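You operate a simulated robot arm through the tools that you are given. There is no shell and no other tool. Be economical: measure what you need, move in short steps, check, and stop when the job is done.

You are at the controls of a simulated two-armed robot. One attempt, no reset.

JOB
Grind salt into the small dish, then shake herbs over it.
Fine: turn the turntable's brass knob to the sideboard; hold the mill in the dish to grind; mill and shaker go back. Set down upright: salt mill, herb shaker.

Only the result counts: the job must be done as asked and must still hold three seconds after the hand-in. Knocking over, shifting, dropping, spilling or breaking anything else fails it.

ROBOT AND FRAMES
Two 7-joint arms with two-finger parallel grippers on one trunk, on a base that drives. Base frame: it is fixed to the floor where the robot stands at the start and does not move with it; the origin is under the middle of the robot, x ahead of it, y to its left, z up. Lengths are in mm, angles in degrees, forces in N, time in s.
The left shoulder is at the start at [70, 133, 1126], the right one opposite. With the tool pointing down near the work surface each hand reaches from about 100 to 640 mm from the robot's upright axis, wherever it stands, measured 20 degrees to its own side. Places, roughly: salt mill top [800, -100, 900]; small dish [300, 0, 800]; top of the turntable [700, 0, 800]; turntable [700, 0, 800]. Payload 1.57 kg a hand.
The tool frame of a hand sits at the grasp point between the pads (the TCP): z along the fingers, y along the line on which they close. The tips reach 30 mm beyond it. The gripper opens to 80 mm. The fingers are 17 mm wide and 12 mm thick; the gripper's body (40 by 82 mm) begins 80 mm behind the TCP.
Orientation is told as [roll, pitch, yaw] about the base's x, y, z axes, in that order, counted from this pose: with the fingers straight down and closing along the base's y, the tool's x points along the base's -x, its y along +y and its z along -z.

CONTROLS
- The arms move only by the tool move_arm. It takes "left_moves", "right_moves" or both (then of equal length, played together; a hand with none holds still); each is a list that holds one entry, the list of rows, each a list of 7 numbers: the shift along the base's x, y, z in units of 300 mm (1.0 is 300 mm), then the turn, a rotation vector about the base's x, y, z in units of 45 degrees (1.0 is 45 degrees), then the closure in counts, from 0 (fully open) to 255 (shut). In form: [[[x, y, z, ax, ay, az, claw], ...]]. A call has 1 to 8 rows; each row is the pose to reach, as a shift and turn from the pose commanded when the call began. A call with a number of a shift or a turn outside -1 to 1 is refused whole. A row lasts 0.2 s, in which the tool goes at most 50 mm and 8.6 degrees; a call with a longer step from one row to the next is refused whole, and so is a gripper value outside its range. A pose out of reach is approached as far as the arm can. The call stops where the force on the tool passes 50 N (or 10 N more than at its start, if that is more) or the arm is blocked; 0.2 s more then pass. Each finger travels about 153 mm/s and halts on what it meets, pressing with about 42 N; the grip force reading is that of the motor and also rises with nothing between the fingers. The clock runs only during rows and for 0.2 s after the last one: add rows that repeat a pose to give the fingers time. The reply holds the time, the measured pose of the TCP, the force on the tool along the base axes, the opening and the grip force, in the units named above and with some noise, with the torque about the TCP (base axes, N m) and any sound that the robot's microphone picked up, and new pictures: "show" is both (left out), scene, wrist or none (wrist: the cameras of the hands that moved).
- Cameras (640 x 400 px; columns grow to the right, rows downward): "scene" is now at [132.2, -13.6, 1341.5]; the picture's right is [-0.15, -0.99, 0.00], its down [-0.67, 0.10, -0.73] and it looks along [0.73, -0.11, -0.68] (base axes); focal length 232 px, centre (320, 200). "left" rides on the left gripper at [72, 7, -122] in its tool frame; the picture's right is [-0.09, 1.00, 0.00], its down [-0.84, -0.08, -0.54] and it looks along [-0.54, -0.05, 0.84] (tool axes); focal length 238 px, centre (320, 200). "right" rides on the right gripper at [72, -7, -122] in its tool frame; the picture's right is [0.09, 1.00, 0.00], its down [-0.84, 0.08, -0.54] and it looks along [-0.54, 0.05, 0.84] (tool axes); focal length 238 px, centre (320, 200). There is no depth. A picture from a camera that has moved, and an enlarged one, comes with that camera's place and axes in the base frame and with its lens.
- raise_lower(by): slides the trunk up (or, below 0, down) by that many mm; the arms and the scene camera ride with it, the base frame stays. It gives what a move gives, with no picture.
- drive_base(legs): drives the robot by 1 to 6 legs, each [ahead, left, turn to the left] in mm, mm and degrees, along the robot's own axes; the way and the turn of a leg run together, so that a leg with both is an arc; at most 1500 mm and 180 degrees a leg. The arms and the cameras ride along, it lands a little off, and it stops where it bumps. It gives what a move gives, and a new picture of the scene camera.
- head_to(pan, tilt): turns the head with the scene camera to pan (to the left, within 86 degrees either way) and tilt (down, from -29 to 69), counted from straight ahead of the robot. It gives what a move gives, and a new picture of the scene camera.
- inspect(camera, box): a new picture of the part [left, top, right, bottom] of that camera's present view, enlarged. It takes no simulated time.
- sign_off(): hands the job in; it is judged then, once.

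Go step by step. Nothing tells you exact positions but the pictures and the camera data: compare them with the known pose of the tool, close in by small moves and look again before you grip or let go. The budget is 120 turns and 260 pictures, counting those below and the enlarged ones. Unless the task says otherwise, let go and move clear before handing in, and close with one line.

The tools are called as name(argument=value, ...) on one line, values as JSON. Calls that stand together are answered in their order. move_arm: Moves the arms, as the interface text tells. Its arguments: {"type":"object","properties":{"left_moves":{"type":"array"},"right_moves":{"type":"array"},"show":{"type":"string","enum":["both","scene","wrist","none"]}},"required":[]} The other tools are called the same way: raise_lower (by) slides the trunk up or down; drive_base (legs) drives the base; head_to (pan, tilt) turns the head that bears the scene camera; inspect (camera, box) takes an enlarged picture of a part of a camera's view; sign_off () hands the job in.

At the start:

```text
clock: 0.0
left_tool_pos: [439.3, 130.6, 1110.8]
left_tcp_rot: [0.0, -0.1, 0.1]
left_force: [0.0, -0.9, 0.7]
left_torque: [0.01, -0.01, 0.0]
left_grip_width: 79.9
left_grasp_force: 0.0
right_tool_pos: [464.6, -192.7, 1125.0]
right_tcp_rot: [0.0, 0.1, 0.0]
right_force: [0.1, -1.0, 0.0]
right_torque: [0.02, -0.01, -0.03]
right_grip_width: 80.3
right_grasp_force: 0.1
trunk travel left (down, up): [-700.0, 240.0]
robot x, y, heading: [-1.4, -1.9, -0.1]
head pan, tilt: [-8.6, 42.7]
```

scene: 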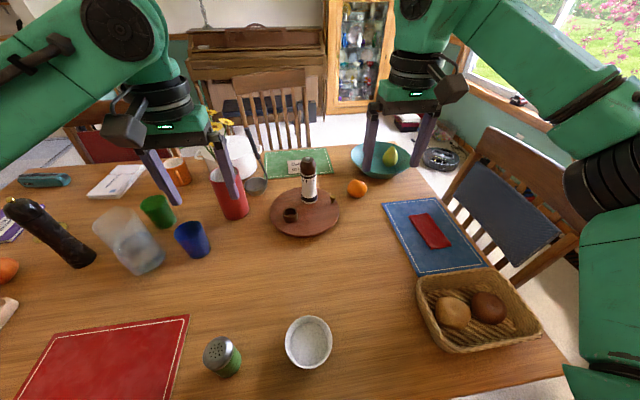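
right: 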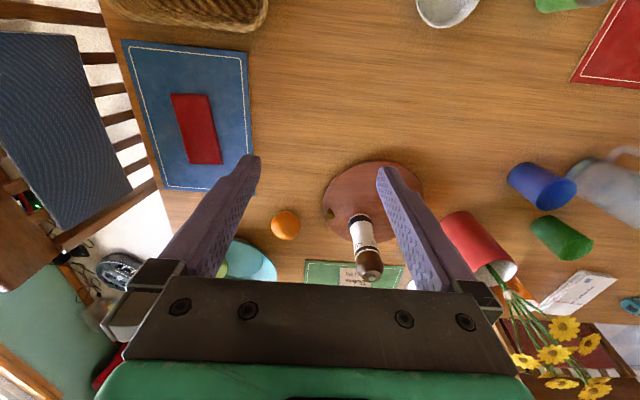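
left: 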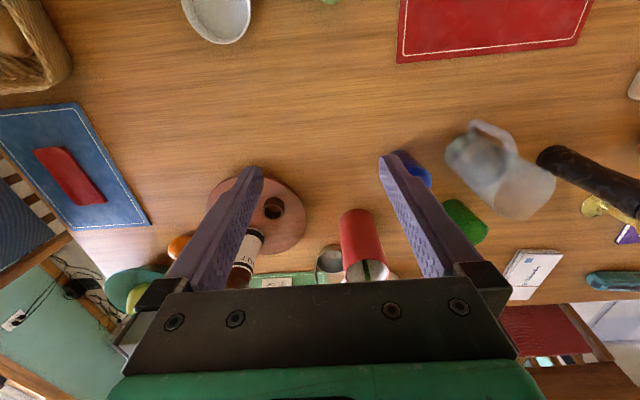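

I see the turntable with the mill on it, the dish and the herb shaker near me. I'll look closer at the turntable, its knob, and for the sideboard.

inspect(camera="scene", box=[250, 140, 380, 250])

inspect(camera="scene", box=[190, 300, 350, 400])

inspect(camera="right", box=[280, 140, 460, 290])

inspect(camera="left", box=[190, 150, 330, 290])

```text
3.64 times, centred on (315, 195) of scene
camera zoom: at [132.2, -13.6, 1341.5], right [-0.15, -0.99, 0.0], down [-0.67, 0.1, -0.73], along [0.73, -0.11, -0.68], focal length 844 px, centre (338, 218)
```

zoom: 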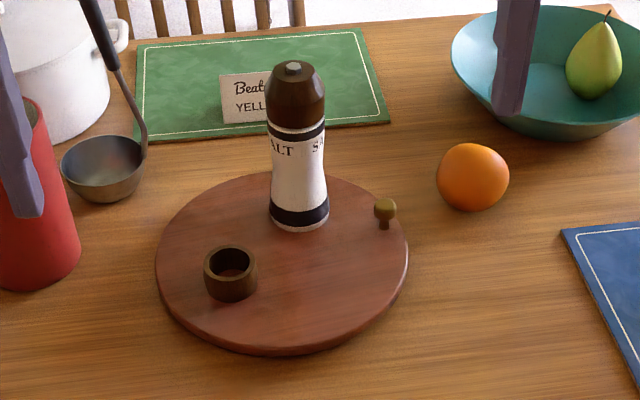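

```text
4.00 times, centred on (270, 350) of scene
camera zoom: at [132.2, -13.6, 1341.5], right [-0.15, -0.99, 0.0], down [-0.67, 0.1, -0.73], along [0.73, -0.11, -0.68], focal length 928 px, centre (520, -400)
```

zoom: 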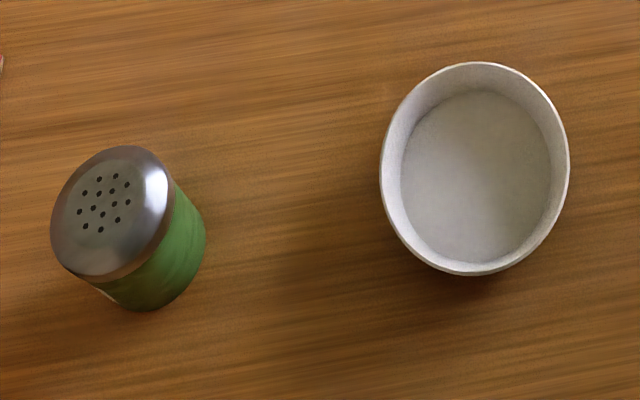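

```text
2.67 times, centred on (370, 215) of right
camera zoom: at [392.6, -200.4, 1246.4], right [-0.09, 1.0, 0.0], down [0.84, 0.08, 0.54], along [0.54, 0.05, -0.84], focal length 636 px, centre (187, 160)
```

zoom: 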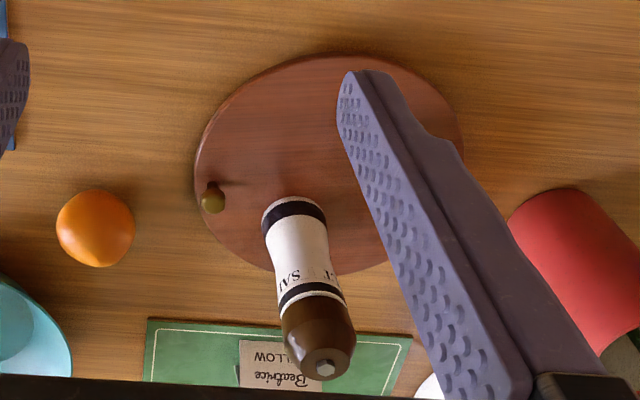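

```text
2.86 times, centred on (260, 220) of left
camera zoom: at [367.0, 136.8, 1234.0], right [0.09, 1.0, 0.0], down [0.84, -0.08, 0.54], along [0.54, -0.05, -0.84], focal length 681 px, centre (491, 143)
```

zoom: 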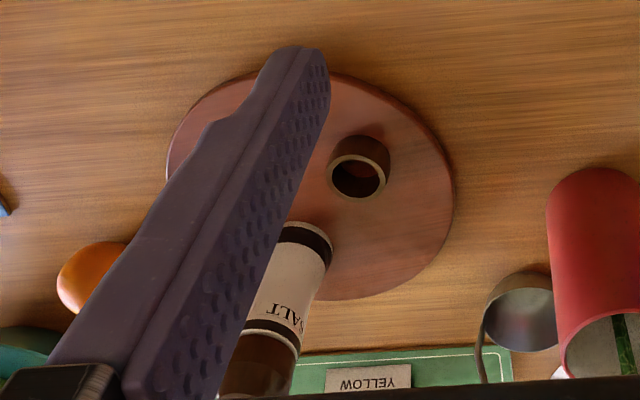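

The knob is on the turntable's right rim. I'll look around for the sideboard.

head_to(pan=0, tilt=10)

head_to(pan=80, tilt=20)

head_to(pan=-80, tilt=20)

```text
clock: 1.0
left_tool_pos: [439.6, 129.3, 1111.0]
left_tcp_rot: [0.0, 0.0, 0.1]
left_force: [0.4, -0.2, 0.5]
left_torque: [0.0, -0.02, -0.02]
left_grip_width: 80.1
left_grasp_force: 0.1
right_tool_pos: [464.4, -194.0, 1124.2]
right_tcp_rot: [0.0, -0.1, 0.0]
right_force: [0.5, 0.5, 0.3]
right_torque: [-0.01, -0.01, -0.01]
right_grip_width: 79.7
right_grasp_force: 0.1
trunk travel left (down, up): [-700.0, 240.0]
robot x, y, heading: [1.3, -1.9, -0.0]
head pan, tilt: [0.0, 10.0]
camera scene: at [143.0, -1.2, 1393.1], right [0.0, -1.0, 0.0], down [-0.17, 0.0, -0.98], along [0.98, 0.0, -0.17], focal length 232 px, centre (320, 200)
```

scene: 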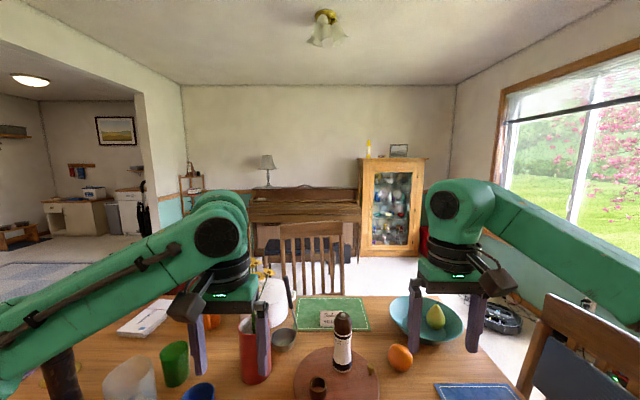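

```text
clock: 2.5
left_tool_pos: [439.6, 130.1, 1109.6]
left_tcp_rot: [0.1, 0.0, 0.1]
left_force: [0.0, -0.2, 0.5]
left_torque: [-0.03, -0.01, -0.01]
left_grip_width: 79.8
left_grasp_force: 0.0
right_tool_pos: [465.6, -193.4, 1125.6]
right_tcp_rot: [0.0, 0.0, -0.1]
right_force: [-0.2, 0.3, 0.5]
right_torque: [-0.01, -0.03, 0.03]
right_grip_width: 79.9
right_grasp_force: 0.1
trunk travel left (down, up): [-700.0, 240.0]
robot x, y, heading: [1.2, -1.8, -0.1]
head pan, tilt: [80.0, 20.0]
camera scene: at [66.3, 90.6, 1376.9], right [0.98, -0.17, 0.0], down [-0.06, -0.34, -0.94], along [0.16, 0.93, -0.34], focal length 232 px, centre (320, 200)
```

scene: 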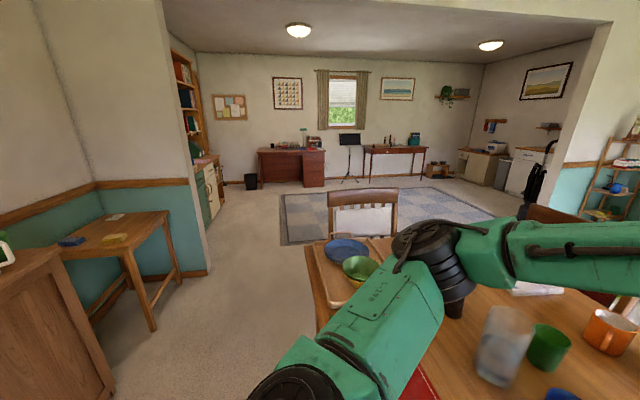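

```text
clock: 5.0
left_tool_pos: [439.0, 130.5, 1109.1]
left_tcp_rot: [0.0, 0.1, 0.1]
left_force: [0.0, -0.9, 0.1]
left_torque: [0.03, 0.01, -0.02]
left_grip_width: 80.1
left_grasp_force: 0.1
right_tool_pos: [464.3, -194.0, 1123.5]
right_tcp_rot: [0.0, 0.0, -0.1]
right_force: [0.5, 0.4, 0.2]
right_torque: [0.01, -0.02, 0.0]
right_grip_width: 80.0
right_grasp_force: 0.1
trunk travel left (down, up): [-700.0, 240.0]
robot x, y, heading: [0.6, 0.5, 0.2]
head pan, tilt: [-80.0, 20.0]
camera scene: at [66.3, -92.8, 1376.9], right [-0.98, -0.17, 0.0], down [-0.06, 0.34, -0.94], along [0.16, -0.93, -0.34], focal length 232 px, centre (320, 200)
```

scene: 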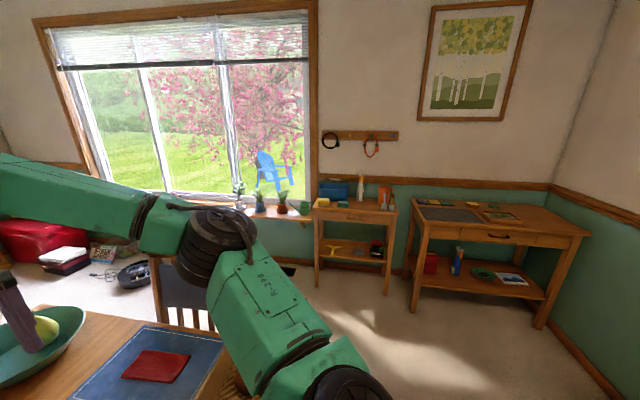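

No obvious sideboard ahead; there is a wooden cabinet left-behind. Look further to both sides.

head_to(pan=86, tilt=35)

drive_base(legs=[[-350, 0, 0], [0, 0, 70]])

```text
clock: 7.5
left_tool_pos: [439.9, 130.4, 1110.1]
left_tcp_rot: [-0.1, 0.0, 0.1]
left_force: [-0.5, -0.7, -0.4]
left_torque: [0.02, -0.03, -0.02]
left_grip_width: 79.9
left_grasp_force: 0.1
right_tool_pos: [464.4, -192.8, 1123.3]
right_tcp_rot: [0.0, 0.0, 0.0]
right_force: [-0.2, -0.6, 0.4]
right_torque: [0.02, 0.01, 0.01]
right_grip_width: 80.2
right_grasp_force: 0.1
trunk travel left (down, up): [-700.0, 240.0]
robot x, y, heading: [0.9, -1.1, 0.0]
head pan, tilt: [85.9, 35.0]
camera scene: at [56.3, 86.7, 1353.1], right [1.0, -0.07, 0.0], down [-0.04, -0.57, -0.82], along [0.06, 0.82, -0.57], focal length 232 px, centre (320, 200)
```

scene: 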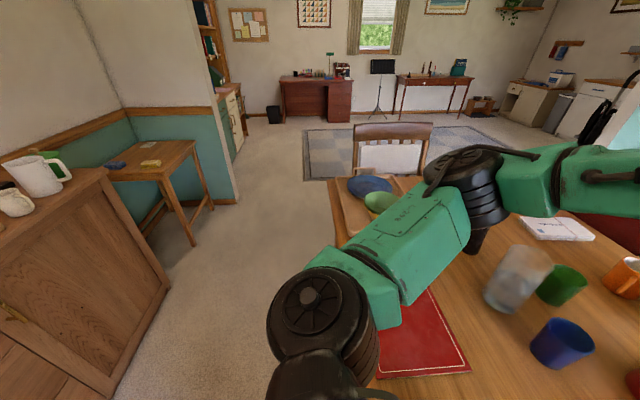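

```text
clock: 12.8
left_tool_pos: [-325.5, 458.1, 1108.3]
left_tcp_rot: [-0.1, 0.0, 69.7]
left_force: [0.5, 0.2, -0.7]
left_torque: [0.06, 0.01, -0.01]
left_grip_width: 80.1
left_grasp_force: 0.1
right_tool_pos: [-12.5, 368.4, 1123.9]
right_tcp_rot: [0.0, -0.1, 69.6]
right_force: [-0.2, 0.4, 1.0]
right_torque: [0.0, 0.04, -0.02]
right_grip_width: 80.0
right_grasp_force: 0.0
trunk travel left (down, up): [-700.0, 240.0]
robot x, y, heading: [-357.5, 0.0, 69.5]
head pan, tilt: [85.9, 35.0]
camera scene: at [-418.7, 82.6, 1353.1], right [0.41, 0.91, 0.0], down [0.52, -0.24, -0.82], along [-0.75, 0.34, -0.57], focal length 232 px, centre (320, 200)
```

scene: 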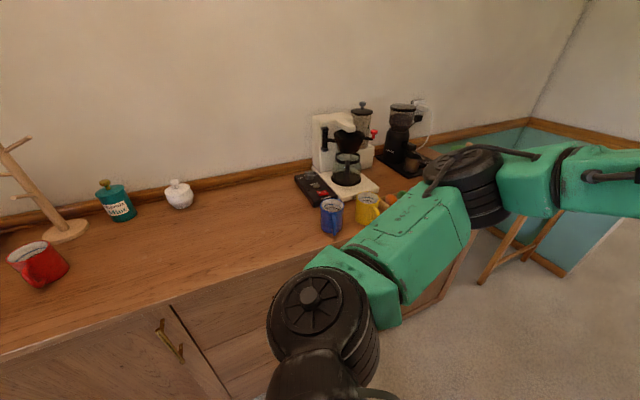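

The sideboard stands behind the robot's start, so the knob must point along about −x. I'll check its other end to find its middle.

head_to(pan=-86, tilt=30)

drive_base(legs=[[0, 0, -140]])

```text
clock: 15.4
left_tool_pos: [-325.6, 457.7, 1111.2]
left_tcp_rot: [0.0, 0.1, 69.6]
left_force: [0.1, 0.2, 0.7]
left_torque: [-0.01, 0.02, 0.04]
left_grip_width: 80.0
left_grasp_force: 0.0
right_tool_pos: [-14.0, 368.6, 1123.3]
right_tcp_rot: [-0.1, 0.0, 69.6]
right_force: [0.0, 0.6, -0.6]
right_torque: [0.02, 0.02, -0.02]
right_grip_width: 79.9
right_grasp_force: 0.1
trunk travel left (down, up): [-700.0, 240.0]
robot x, y, heading: [-352.4, -0.3, 69.6]
head pan, tilt: [-85.9, 30.0]
camera scene: at [-251.8, 20.9, 1360.9], right [-0.28, -0.96, 0.0], down [-0.48, 0.14, -0.87], along [0.83, -0.24, -0.5], focal length 232 px, centre (320, 200)
```

scene: 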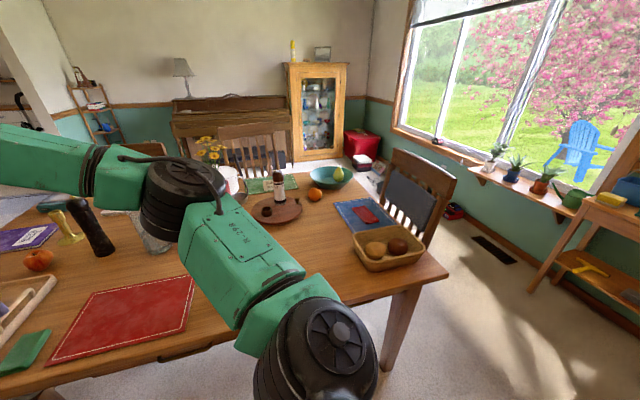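

```text
clock: 21.4
left_tool_pos: [-57.2, -347.8, 1110.8]
left_tcp_rot: [0.0, 0.0, -65.9]
left_force: [0.1, -0.3, 0.7]
left_torque: [0.0, -0.03, 0.0]
left_grip_width: 79.9
left_grasp_force: 0.1
right_tool_pos: [-343.3, -503.1, 1124.9]
right_tcp_rot: [0.0, 0.0, -66.0]
right_force: [0.3, 0.0, 0.1]
right_torque: [0.0, -0.02, -0.01]
right_grip_width: 80.2
right_grasp_force: 0.0
trunk travel left (down, up): [-700.0, 240.0]
robot x, y, heading: [-356.6, -0.1, -66.0]
head pan, tilt: [-85.9, 30.0]
camera scene: at [-415.4, -89.3, 1360.9], right [-0.47, 0.88, 0.0], down [0.44, 0.24, -0.87], along [-0.76, -0.41, -0.5], focal length 232 px, centre (320, 200)
```

scene: 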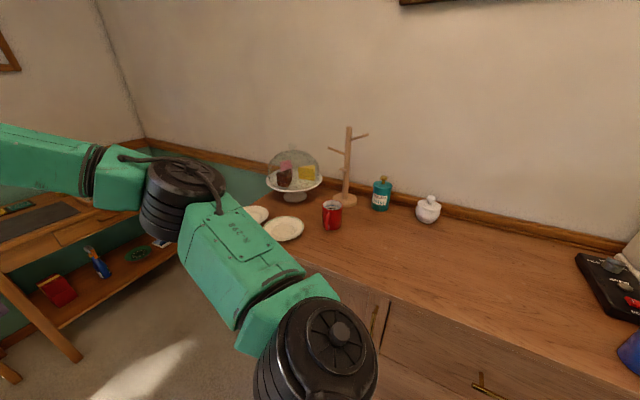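

The sideboard spans about y −650…1040 behind, so the knob target direction is nearly −x. Returning to the table, turning slightly left so the right shoulder comes forward.

drive_base(legs=[[0, 0, 66], [320, 0, 0]])

head_to(pan=0, tilt=60)

```text
clock: 26.4
left_tool_pos: [390.6, 121.6, 1111.3]
left_tcp_rot: [0.1, 0.0, -0.7]
left_force: [0.9, 0.1, 0.0]
left_torque: [-0.01, 0.01, 0.02]
left_grip_width: 80.1
left_grasp_force: 0.1
right_tool_pos: [411.5, -201.0, 1125.7]
right_tcp_rot: [0.0, -0.1, -0.9]
right_force: [0.2, 0.4, -0.4]
right_torque: [-0.02, 0.01, 0.0]
right_grip_width: 79.8
right_grasp_force: 0.1
trunk travel left (down, up): [-700.0, 240.0]
robot x, y, heading: [-48.0, -2.5, -1.0]
head pan, tilt: [-85.9, 30.0]
camera scene: at [4.1, -94.2, 1361.0], right [-1.0, -0.05, 0.0], down [-0.03, 0.5, -0.87], along [0.05, -0.86, -0.5], focal length 232 px, centre (320, 200)
```

scene: 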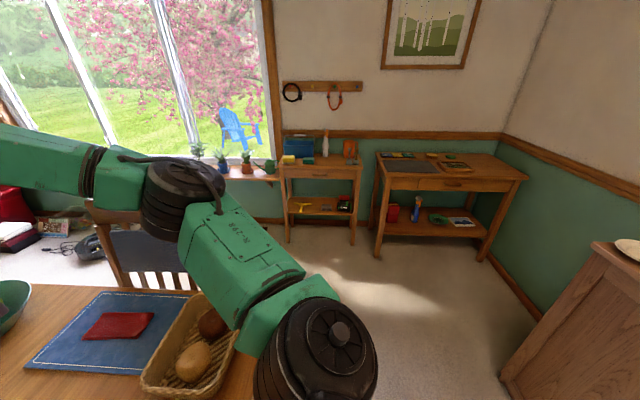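

```text
clock: 28.0
left_tool_pos: [392.1, 121.0, 1110.0]
left_tcp_rot: [0.0, 0.0, -0.8]
left_force: [-0.4, -0.3, -0.1]
left_torque: [0.03, 0.01, 0.01]
left_grip_width: 80.3
left_grasp_force: 0.0
right_tool_pos: [413.0, -202.9, 1123.6]
right_tcp_rot: [0.0, 0.1, -1.0]
right_force: [0.2, 0.4, -0.3]
right_torque: [0.03, -0.02, -0.03]
right_grip_width: 80.0
right_grasp_force: 0.0
trunk travel left (down, up): [-700.0, 240.0]
robot x, y, heading: [-46.5, -3.7, -0.8]
head pan, tilt: [0.0, 60.0]
camera scene: at [67.0, -5.0, 1318.8], right [-0.02, -1.0, 0.0], down [-0.87, 0.01, -0.5], along [0.5, -0.01, -0.87], focal length 232 px, centre (320, 200)
```

scene: 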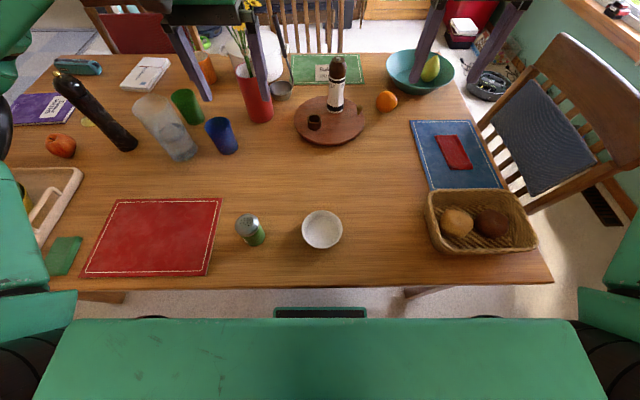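

Table edge is at x≈158 and the chest sits above it. I'll creep forward.

drive_base(legs=[[100, 0, 0]])

drive_base(legs=[[0, 0, 25]])

```text
clock: 29.1
left_tool_pos: [486.3, 120.2, 1111.0]
left_tcp_rot: [0.0, -0.2, -0.9]
left_force: [1.0, -0.7, -0.1]
left_torque: [-0.02, 0.02, -0.01]
left_grip_width: 79.9
left_grasp_force: 0.0
right_tool_pos: [506.7, -204.7, 1124.7]
right_tcp_rot: [0.1, -0.2, -0.9]
right_force: [0.6, 0.1, -0.1]
right_torque: [0.0, -0.01, -0.04]
right_grip_width: 79.9
right_grasp_force: 0.0
trunk travel left (down, up): [-700.0, 240.0]
robot x, y, heading: [45.1, -0.5, -0.7]
head pan, tilt: [0.0, 60.0]
camera scene: at [161.5, -6.4, 1319.0], right [-0.02, -1.0, 0.0], down [-0.87, 0.01, -0.5], along [0.5, -0.01, -0.87], focal length 232 px, centre (320, 200)
```

scene: 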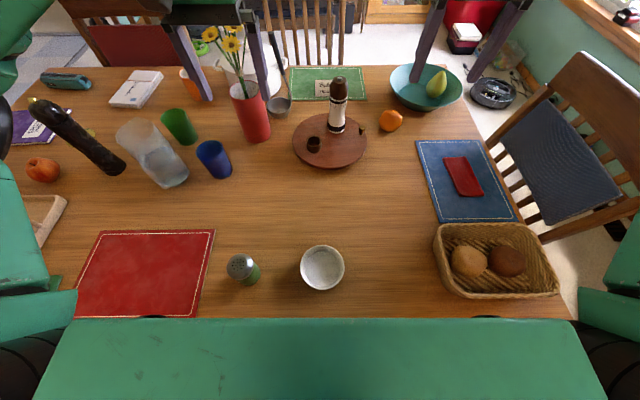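

```text
clock: 30.8
left_tool_pos: [394.8, 294.5, 1110.5]
left_tcp_rot: [0.0, 0.0, 24.2]
left_force: [0.1, 0.4, 0.6]
left_torque: [-0.01, 0.0, -0.01]
left_grip_width: 80.2
left_grasp_force: 0.1
right_tool_pos: [549.2, 9.9, 1124.9]
right_tcp_rot: [0.1, 0.0, 24.1]
right_force: [0.4, -0.1, -0.8]
right_torque: [-0.02, -0.01, 0.04]
right_grip_width: 80.1
right_grasp_force: 0.1
trunk travel left (down, up): [-700.0, 240.0]
robot x, y, heading: [48.6, -3.7, 24.2]
head pan, tilt: [0.0, 60.0]
camera scene: at [152.9, 42.9, 1318.8], right [0.41, -0.91, 0.0], down [-0.79, -0.35, -0.5], along [0.46, 0.2, -0.87], focal length 232 px, centre (320, 200)
```

scene: 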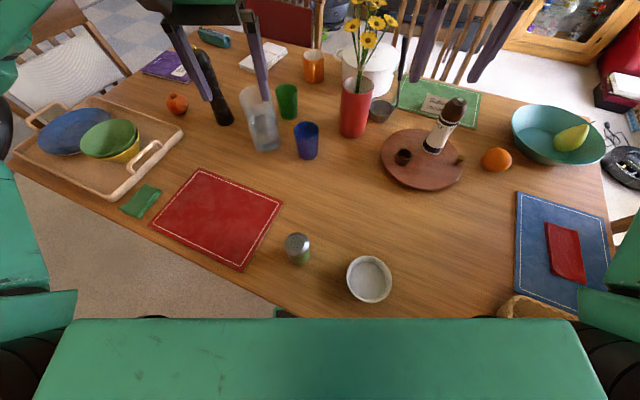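

No bump. Now localise the turntable, knob and mill from two views.

head_to(pan=-28, tilt=50)

inspect(camera="scene", box=[230, 100, 410, 212])

move_arm(right_moves=[[[0, -0.16, 0, 0, 0, -0.15, 0], [0, -0.32, 0, 0, 0, -0.3, 0], [0, -0.48, 0, 0, 0, -0.45, 0], [0, -0.48, 0, 0, 0, -0.54, 0]]], show="wrist")

```text
clock: 31.7
left_tool_pos: [394.0, 295.4, 1110.5]
left_tcp_rot: [-0.1, -0.1, 24.3]
left_force: [-0.4, 0.4, 0.0]
left_torque: [-0.01, 0.01, 0.0]
left_grip_width: 79.9
left_grasp_force: 0.2
right_tool_pos: [549.3, 10.1, 1123.0]
right_tcp_rot: [0.0, 0.1, 24.1]
right_force: [-0.2, 0.3, -0.6]
right_torque: [0.01, 0.0, 0.01]
right_grip_width: 80.1
right_grasp_force: 0.0
trunk travel left (down, up): [-700.0, 240.0]
robot x, y, heading: [45.5, 1.4, 24.0]
head pan, tilt: [-28.0, 50.0]
camera scene: at [168.8, 10.7, 1331.3], right [-0.07, -1.0, 0.0], down [-0.76, 0.05, -0.64], along [0.64, -0.04, -0.77], focal length 232 px, centre (320, 200)
```

scene: 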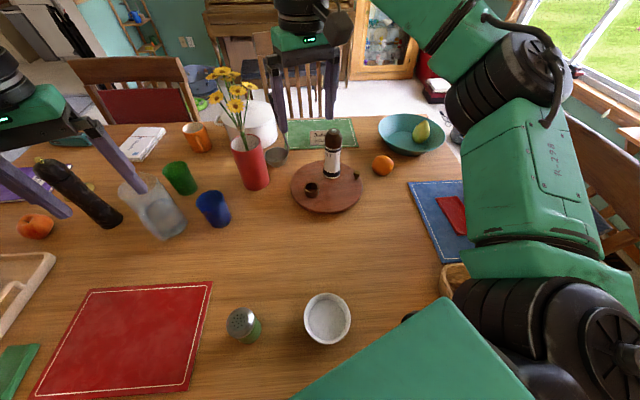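

```text
3.56 times, centred on (320, 156) of scene
camera zoom: at [168.8, 10.7, 1331.3], right [-0.07, -1.0, 0.0], down [-0.76, 0.05, -0.64], along [0.64, -0.04, -0.77], focal length 825 px, centre (320, 356)
```

zoom: 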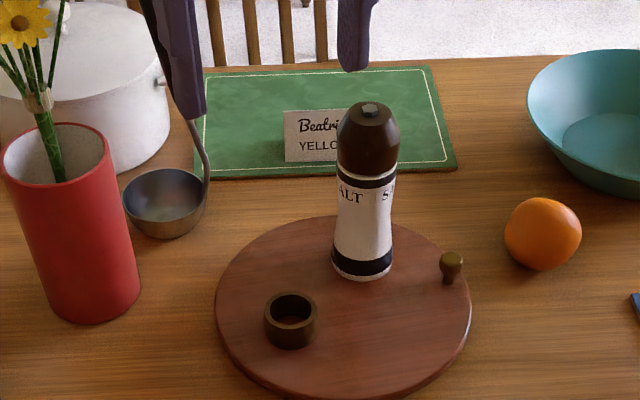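

```text
clock: 32.7
left_tool_pos: [395.4, 297.0, 1110.6]
left_tcp_rot: [0.0, 0.0, 24.2]
left_force: [0.2, 0.6, -0.1]
left_torque: [-0.01, -0.05, 0.01]
left_grip_width: 80.1
left_grasp_force: 0.0
right_tool_pos: [551.1, -136.1, 1123.2]
right_tcp_rot: [0.0, 0.0, -0.2]
right_force: [-0.3, -0.5, -0.1]
right_torque: [0.0, -0.01, -0.01]
right_grip_width: 80.0
right_grasp_force: 0.1
trunk travel left (down, up): [-700.0, 240.0]
robot x, y, heading: [41.5, -1.7, 24.0]
head pan, tilt: [-28.0, 50.0]
camera right: at [477.8, -142.5, 1246.0], right [-0.09, 1.0, 0.0], down [0.84, 0.07, 0.54], along [0.54, 0.05, -0.84], focal length 238 px, centre (320, 200)
```

right: 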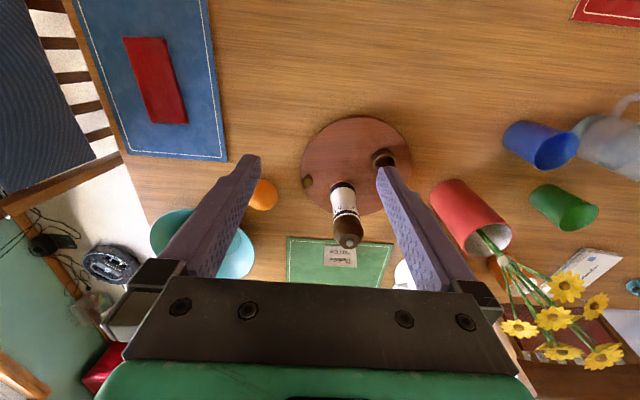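

inspect(camera="right", box=[280, 100, 440, 260])

```text
2.50 times, centred on (360, 180) of right
camera zoom: at [477.8, -142.5, 1246.0], right [-0.09, 1.0, 0.0], down [0.84, 0.07, 0.54], along [0.54, 0.05, -0.84], focal length 596 px, centre (220, 250)
```

zoom: 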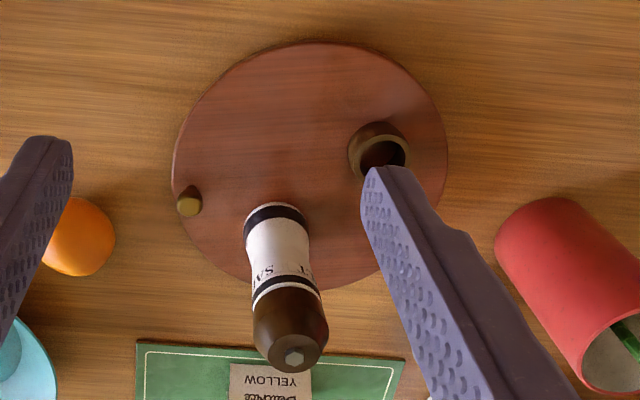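

Knob is at about (717,−146,803), disc centre (703,−46), mill (738,−67), top z≈953. I'll bring the right hand, tilted forward, to a standoff behind the knob.

move_arm(right_moves=[[[0.033, -0.036, -0.082, 0, 0, 0.156, 127], [0.066, -0.072, -0.164, 0, 0, 0.312, 127], [0.098, -0.108, -0.246, 0, 0, 0.468, 127], [0.13, -0.144, -0.328, 0, 0, 0.624, 127], [0.163, -0.18, -0.41, 0, 0, 0.778, 127]]], show="none")

move_arm(right_moves=[[[0.05, 0.004, -0.07, 0.095, -0.136, 0, 127], [0.1, 0.009, -0.14, 0.191, -0.273, 0, 127], [0.15, 0.013, -0.21, 0.286, -0.41, 0, 127], [0.203, 0.017, -0.283, 0.382, -0.546, 0, 127]]])

```text
clock: 33.9
left_tool_pos: [393.4, 297.0, 1109.8]
left_tcp_rot: [-0.1, 0.0, 24.2]
left_force: [0.2, 0.2, 0.2]
left_torque: [-0.05, 0.0, 0.01]
left_grip_width: 79.7
left_grasp_force: 0.0
right_tool_pos: [540.1, -143.6, 996.3]
right_tcp_rot: [-0.4, -0.2, 34.0]
right_force: [0.4, 0.1, -0.5]
right_torque: [-0.04, 0.0, 0.04]
right_grip_width: 39.9
right_grasp_force: 0.1
right hand out of reach, approached as far as the arm can: row 4, 5
trunk travel left (down, up): [-700.0, 240.0]
robot x, y, heading: [51.1, -2.8, 24.3]
head pan, tilt: [-28.0, 50.0]
```

```text
clock: 34.9
left_tool_pos: [391.0, 297.0, 1111.7]
left_tcp_rot: [-0.1, -0.2, 24.2]
left_force: [-0.5, 0.0, 0.7]
left_torque: [-0.03, -0.07, -0.03]
left_grip_width: 80.0
left_grasp_force: 0.1
right_tool_pos: [595.1, -110.3, 932.4]
right_tcp_rot: [-1.0, -33.1, 35.1]
right_force: [-2.4, -1.7, -12.2]
right_torque: [0.42, -0.83, -0.06]
right_grip_width: 40.0
right_grasp_force: 0.0
right hand out of reach, approached as far as the arm can: row 1, 2, 3, 4
trunk travel left (down, up): [-700.0, 240.0]
robot x, y, heading: [41.3, -5.4, 24.1]
head pan, tilt: [-28.0, 50.0]
camera scene: at [164.4, 11.5, 1331.6], right [-0.07, -1.0, 0.0], down [-0.76, 0.05, -0.65], along [0.64, -0.04, -0.76], focal length 232 px, centre (320, 200)
camera right: at [493.8, -186.3, 996.0], right [-0.63, 0.77, -0.06], down [0.28, 0.3, 0.91], along [0.73, 0.55, -0.41], focal length 238 px, centre (320, 200)
```

scene: 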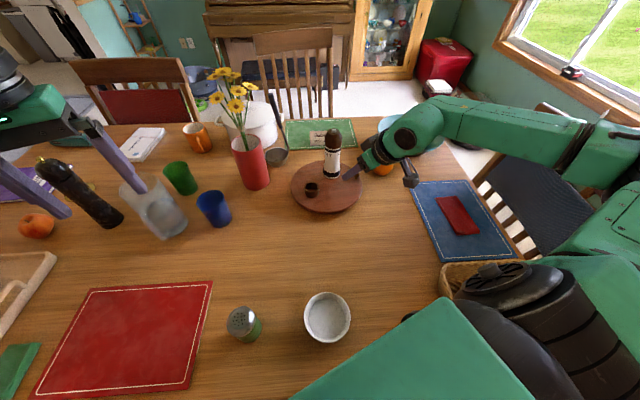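
right: 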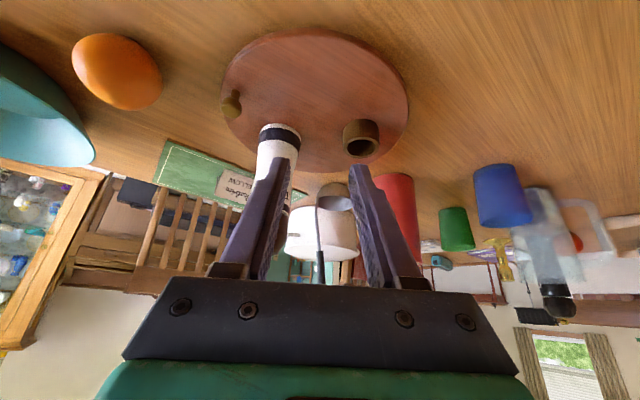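

The yaw/azimuth combination was out of reach. I'll undo the tilt and yaw and use yaw ≈ 0 instead.

move_arm(right_moves=[[[-0.05, 0, 0.08, -0.095, 0.136, 0, 127], [-0.1, 0, 0.16, -0.191, 0.273, 0, 127], [-0.15, 0, 0.24, -0.286, 0.41, 0, 127], [-0.2, 0, 0.32, -0.382, 0.546, 0, 127]]], show="none")

move_arm(right_moves=[[[0, 0, 0.03, 0, 0, -0.16, 127], [0, 0, 0.06, 0, 0, -0.32, 127], [0, 0, 0.1, 0, 0, -0.48, 127], [0, 0, 0.1, 0, 0, -0.64, 127], [0, 0, 0.1, 0, 0, -0.778, 127]]], show="none")

```text
clock: 35.9
left_tool_pos: [394.0, 297.3, 1109.6]
left_tcp_rot: [-0.1, 0.1, 24.2]
left_force: [0.1, -0.7, 0.0]
left_torque: [-0.01, -0.01, -0.01]
left_grip_width: 79.8
left_grasp_force: 0.1
right_tool_pos: [524.6, -114.6, 1006.3]
right_tcp_rot: [-0.2, 0.1, 34.9]
right_force: [-0.7, 1.5, 1.0]
right_torque: [-0.01, 0.02, 0.02]
right_grip_width: 40.2
right_grasp_force: 0.1
trunk travel left (down, up): [-700.0, 240.0]
robot x, y, heading: [47.2, -1.9, 24.0]
head pan, tilt: [-28.0, 50.0]
```

```text
clock: 37.1
left_tool_pos: [394.8, 295.6, 1110.5]
left_tcp_rot: [0.0, -0.1, 24.1]
left_force: [0.8, -0.5, -1.0]
left_torque: [0.01, 0.02, 0.01]
left_grip_width: 79.9
left_grasp_force: 0.2
right_tool_pos: [527.6, -112.9, 1035.8]
right_tcp_rot: [0.1, 0.0, -0.3]
right_force: [-0.4, -0.5, 0.4]
right_torque: [0.04, 0.0, 0.02]
right_grip_width: 40.1
right_grasp_force: 0.1
trunk travel left (down, up): [-700.0, 240.0]
robot x, y, heading: [49.6, -3.9, 24.2]
head pan, tilt: [-28.0, 50.0]
```

move_arm(right_moves=[[[0.087, -0.022, -0.092, 0, -0.134, 0, 127], [0.173, -0.044, -0.184, 0, -0.267, 0, 127], [0.26, -0.066, -0.276, 0, -0.4, 0, 127], [0.347, -0.088, -0.368, 0, -0.534, 0, 127], [0.433, -0.11, -0.46, 0, -0.667, 0, 127]]])

```text
clock: 38.3
left_tool_pos: [396.2, 294.6, 1109.9]
left_tcp_rot: [0.1, 0.1, 24.2]
left_force: [-0.3, -0.7, 1.0]
left_torque: [0.02, 0.01, -0.01]
left_grip_width: 80.0
left_grasp_force: 0.1
right_tool_pos: [657.3, -147.8, 898.8]
right_tcp_rot: [0.0, -30.0, -0.1]
right_force: [0.0, 0.2, -0.1]
right_torque: [-0.02, 0.02, -0.01]
right_grip_width: 40.0
right_grasp_force: 0.1
trunk travel left (down, up): [-700.0, 240.0]
robot x, y, heading: [44.1, -1.7, 24.2]
head pan, tilt: [-28.0, 50.0]
camera scene: at [169.6, 10.4, 1331.3], right [-0.07, -1.0, 0.0], down [-0.76, 0.05, -0.64], along [0.64, -0.04, -0.77], focal length 232 px, centre (320, 200)
camera right: at [535.1, -153.6, 968.3], right [-0.08, 1.0, -0.04], down [0.45, 0.08, 0.89], along [0.89, 0.05, -0.46], focal length 238 px, centre (320, 200)
```

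scene: 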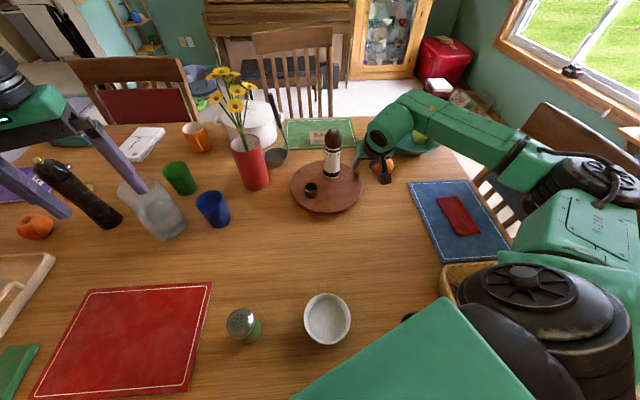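
right: 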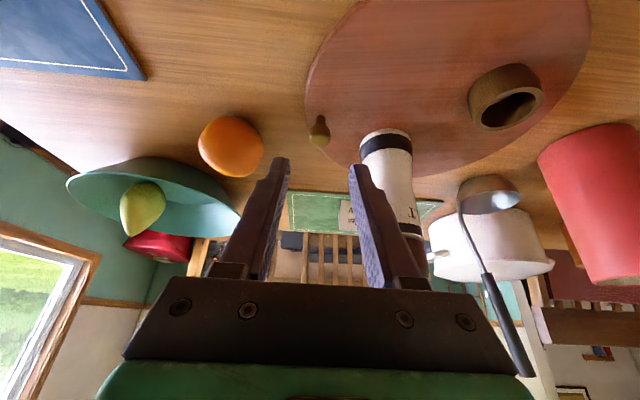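

inspect(camera="right", box=[270, 80, 430, 180])

inspect(camera="scene", box=[280, 110, 420, 220])

```text
4.00 times, centred on (350, 130) of right
camera zoom: at [535.1, -153.6, 968.3], right [-0.08, 1.0, -0.04], down [0.45, 0.08, 0.89], along [0.89, 0.05, -0.46], focal length 953 px, centre (200, 480)
```

zoom: 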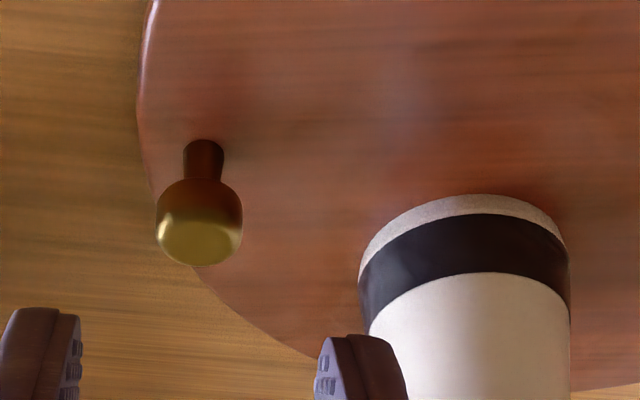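

```text
3.64 times, centred on (350, 165) of scene
camera zoom: at [169.6, 10.4, 1331.3], right [-0.07, -1.0, 0.0], down [-0.76, 0.05, -0.64], along [0.64, -0.04, -0.77], focal length 844 px, centre (211, 327)
```

zoom: 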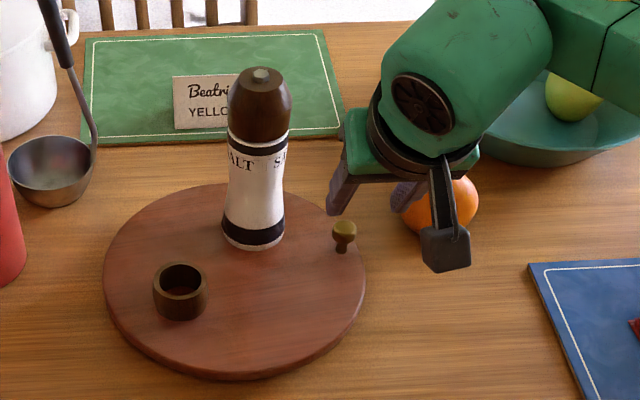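

Ball of the knob ≈ (719,−147,796). Advancing along the tool axis to straddle it.

move_arm(right_moves=[[[0.046, 0.001, -0.075, 0, 0, 0, 127], [0.092, 0.002, -0.15, 0, 0, 0, 127], [0.14, 0.003, -0.225, 0, 0, 0, 127], [0.185, 0.003, -0.297, 0, 0, 0, 127]]])

inspect(camera="right", box=[220, 90, 420, 240])

```text
clock: 39.3
left_tool_pos: [394.0, 295.0, 1110.8]
left_tcp_rot: [0.1, 0.0, 24.2]
left_force: [0.7, 0.5, 0.3]
left_torque: [-0.05, 0.01, -0.02]
left_grip_width: 80.1
left_grasp_force: 0.1
right_tool_pos: [713.2, -144.6, 807.8]
right_tcp_rot: [0.2, -30.1, -0.2]
right_force: [0.6, -0.4, 0.0]
right_torque: [0.03, -0.09, 0.0]
right_grip_width: 40.0
right_grasp_force: 0.1
trunk travel left (down, up): [-700.0, 240.0]
robot x, y, heading: [46.0, -4.2, 24.2]
head pan, tilt: [-28.0, 50.0]
camera scene: at [169.5, 10.8, 1331.3], right [-0.07, -1.0, 0.0], down [-0.76, 0.05, -0.64], along [0.64, -0.04, -0.77], focal length 232 px, centre (320, 200)
camera right: at [590.3, -151.7, 878.3], right [-0.08, 1.0, -0.04], down [0.45, 0.07, 0.89], along [0.89, 0.05, -0.46], focal length 238 px, centre (320, 200)
```

scene: 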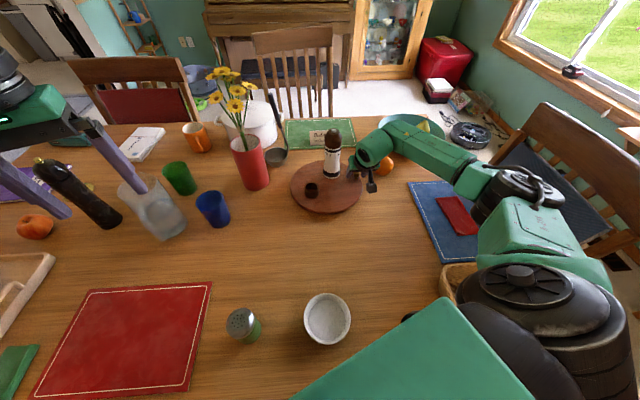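
right: 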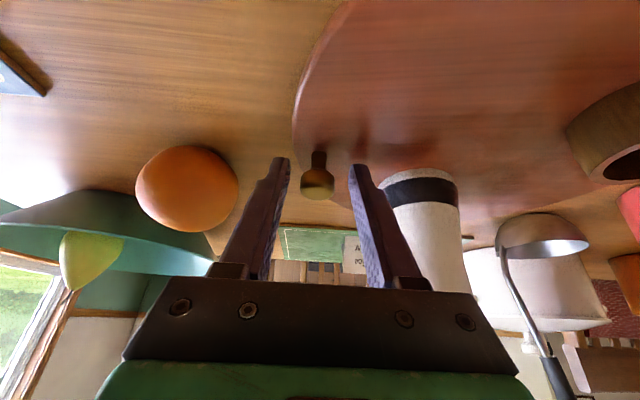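

```text
2.67 times, centred on (320, 165) of right
camera zoom: at [590.3, -151.7, 878.3], right [-0.08, 1.0, -0.04], down [0.45, 0.07, 0.89], along [0.89, 0.05, -0.46], focal length 636 px, centre (320, 293)
```

zoom: 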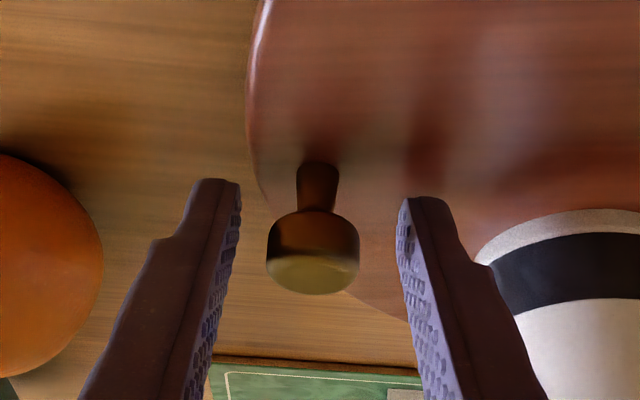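

The knob is between the pads; closing.

move_arm(right_moves=[[[0, -0.007, 0, 0, 0, 0, 200], [0, -0.007, 0, 0, 0, 0, 255], [0, -0.007, 0, 0, 0, 0, 255]]], show="wrist")

```text
clock: 40.1
left_tool_pos: [393.9, 297.8, 1110.9]
left_tcp_rot: [0.0, 0.1, 24.2]
left_force: [-0.4, 0.4, 0.7]
left_torque: [0.02, -0.02, 0.01]
left_grip_width: 79.9
left_grasp_force: 0.0
right_tool_pos: [713.4, -146.8, 808.3]
right_tcp_rot: [0.3, -30.1, -0.2]
right_force: [1.3, 1.3, 1.9]
right_torque: [0.26, -0.41, -0.07]
right_grip_width: 21.4
right_grasp_force: 34.5
trunk travel left (down, up): [-700.0, 240.0]
robot x, y, heading: [44.5, -4.3, 24.2]
head pan, tilt: [-28.0, 50.0]
camera right: at [589.4, -153.4, 878.4], right [-0.08, 1.0, -0.04], down [0.45, 0.07, 0.89], along [0.89, 0.05, -0.46], focal length 238 px, centre (320, 200)
```

right: 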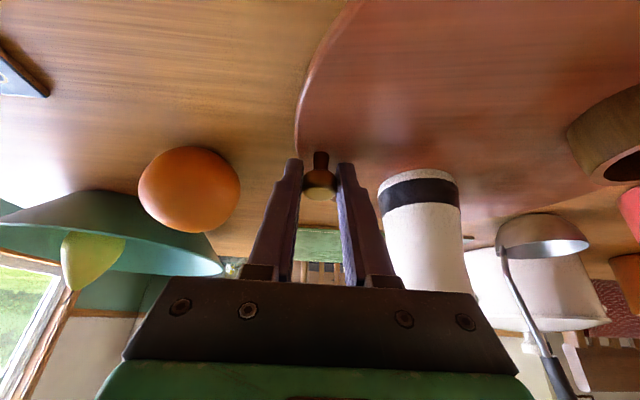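

Gripped (21 mm). Now the first half of the clockwise arc.

move_arm(right_moves=[[[-0.037, -0.004, 0, 0, 0, 0, 255], [-0.075, -0.004, 0, 0, 0, 0, 255], [-0.112, 0.001, 0, 0, 0, 0, 255], [-0.148, 0.009, 0, 0, 0, 0, 255], [-0.184, 0.021, 0, 0, 0, 0, 255], [-0.217, 0.037, 0, 0, 0, 0, 255], [-0.249, 0.057, 0, 0, 0, 0, 255], [-0.279, 0.08, 0, 0, 0, 0, 255]]])

inspect(camera="scene", box=[270, 110, 410, 230])

```text
clock: 41.9
left_tool_pos: [391.4, 290.5, 1111.8]
left_tcp_rot: [0.1, -0.1, 24.1]
left_force: [0.2, -0.1, -0.1]
left_torque: [-0.01, -0.01, 0.04]
left_grip_width: 79.9
left_grasp_force: 0.1
right_tool_pos: [628.8, -128.8, 807.8]
right_tcp_rot: [-0.1, -30.1, -0.4]
right_force: [-6.8, -14.3, 2.5]
right_torque: [-0.16, -0.01, -0.47]
right_grip_width: 21.5
right_grasp_force: 34.5
trunk travel left (down, up): [-700.0, 240.0]
robot x, y, heading: [45.6, -5.9, 24.2]
head pan, tilt: [-28.0, 50.0]
camera scene: at [166.5, 7.3, 1331.6], right [-0.07, -1.0, 0.0], down [-0.76, 0.05, -0.64], along [0.64, -0.04, -0.77], focal length 232 px, centre (320, 200)
camera right: at [505.3, -134.0, 878.7], right [-0.07, 1.0, -0.05], down [0.45, 0.07, 0.89], along [0.89, 0.04, -0.46], focal length 238 px, centre (320, 200)
```

scene: 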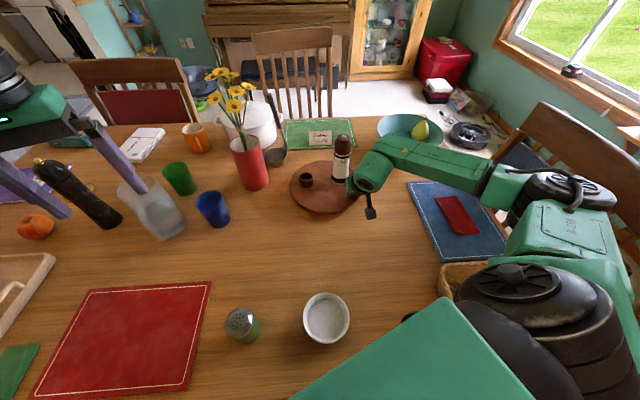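
right: 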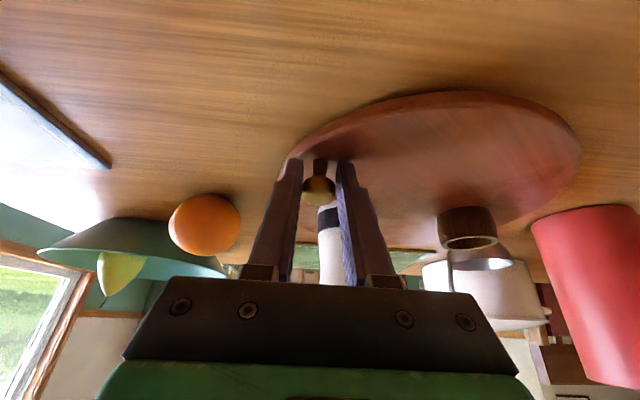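

```text
3.33 times, centred on (340, 170) of scene
camera zoom: at [166.5, 7.3, 1331.6], right [-0.07, -1.0, 0.0], down [-0.76, 0.05, -0.64], along [0.64, -0.04, -0.77], focal length 774 px, centre (253, 300)
```

zoom: 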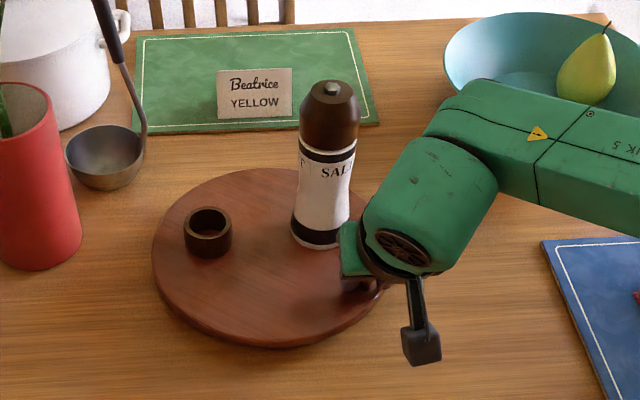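

It turns well; slight inward bias, so the centre is nearer (698,−45). Second half of the arc.

move_arm(right_moves=[[[-0.037, 0.01, 0, 0, 0, 0, 255], [-0.066, 0.041, 0, 0, 0, 0, 255], [-0.091, 0.076, 0, 0, 0, 0, 255], [-0.111, 0.114, 0, 0, 0, 0, 255], [-0.127, 0.154, 0, 0, 0, 0, 255], [-0.138, 0.196, 0, 0, 0, 0, 255], [-0.143, 0.238, 0, 0, 0, 0, 255], [-0.144, 0.281, 0, 0, 0, 0, 255]]])

inspect(camera="scene", box=[270, 110, 410, 230])

```text
clock: 43.7
left_tool_pos: [393.7, 294.8, 1109.5]
left_tcp_rot: [0.1, 0.0, 24.3]
left_force: [-0.1, -0.1, -0.1]
left_torque: [-0.02, -0.03, 0.01]
left_grip_width: 80.2
left_grasp_force: 0.1
right_tool_pos: [588.9, -38.5, 809.1]
right_tcp_rot: [0.3, -30.3, -0.3]
right_force: [1.6, -0.1, 0.8]
right_torque: [0.14, 0.44, -0.2]
right_grip_width: 21.5
right_grasp_force: 34.6
trunk travel left (down, up): [-700.0, 240.0]
robot x, y, heading: [46.9, -0.6, 24.2]
head pan, tilt: [-28.0, 50.0]
camera scene: at [169.2, 10.9, 1331.5], right [-0.07, -1.0, 0.0], down [-0.76, 0.05, -0.64], along [0.64, -0.04, -0.77], focal length 232 px, centre (320, 200)
camera right: at [465.2, -44.5, 878.5], right [-0.08, 1.0, -0.04], down [0.45, 0.07, 0.89], along [0.89, 0.05, -0.45], focal length 238 px, centre (320, 200)
```

scene: 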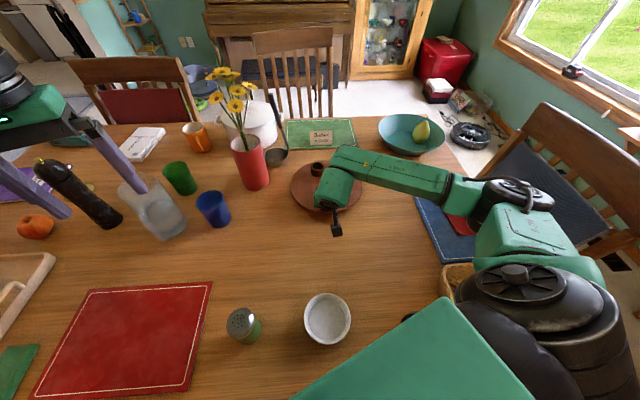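
right: 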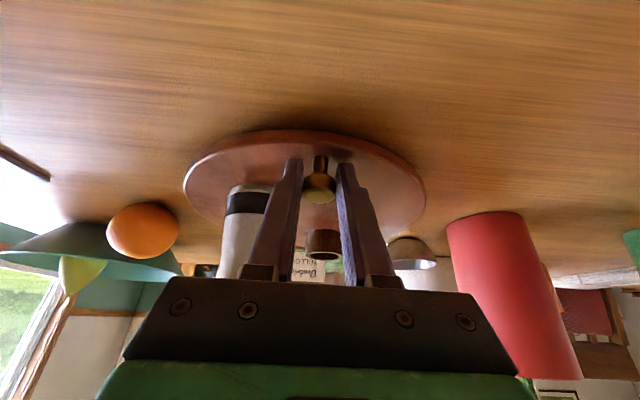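

```text
3.33 times, centred on (340, 170) of scene
camera zoom: at [169.2, 10.9, 1331.5], right [-0.07, -1.0, 0.0], down [-0.76, 0.05, -0.64], along [0.64, -0.04, -0.77], focal length 774 px, centre (253, 300)
```

zoom: 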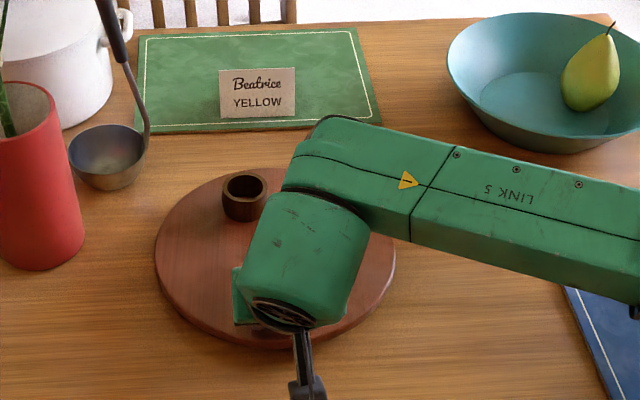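

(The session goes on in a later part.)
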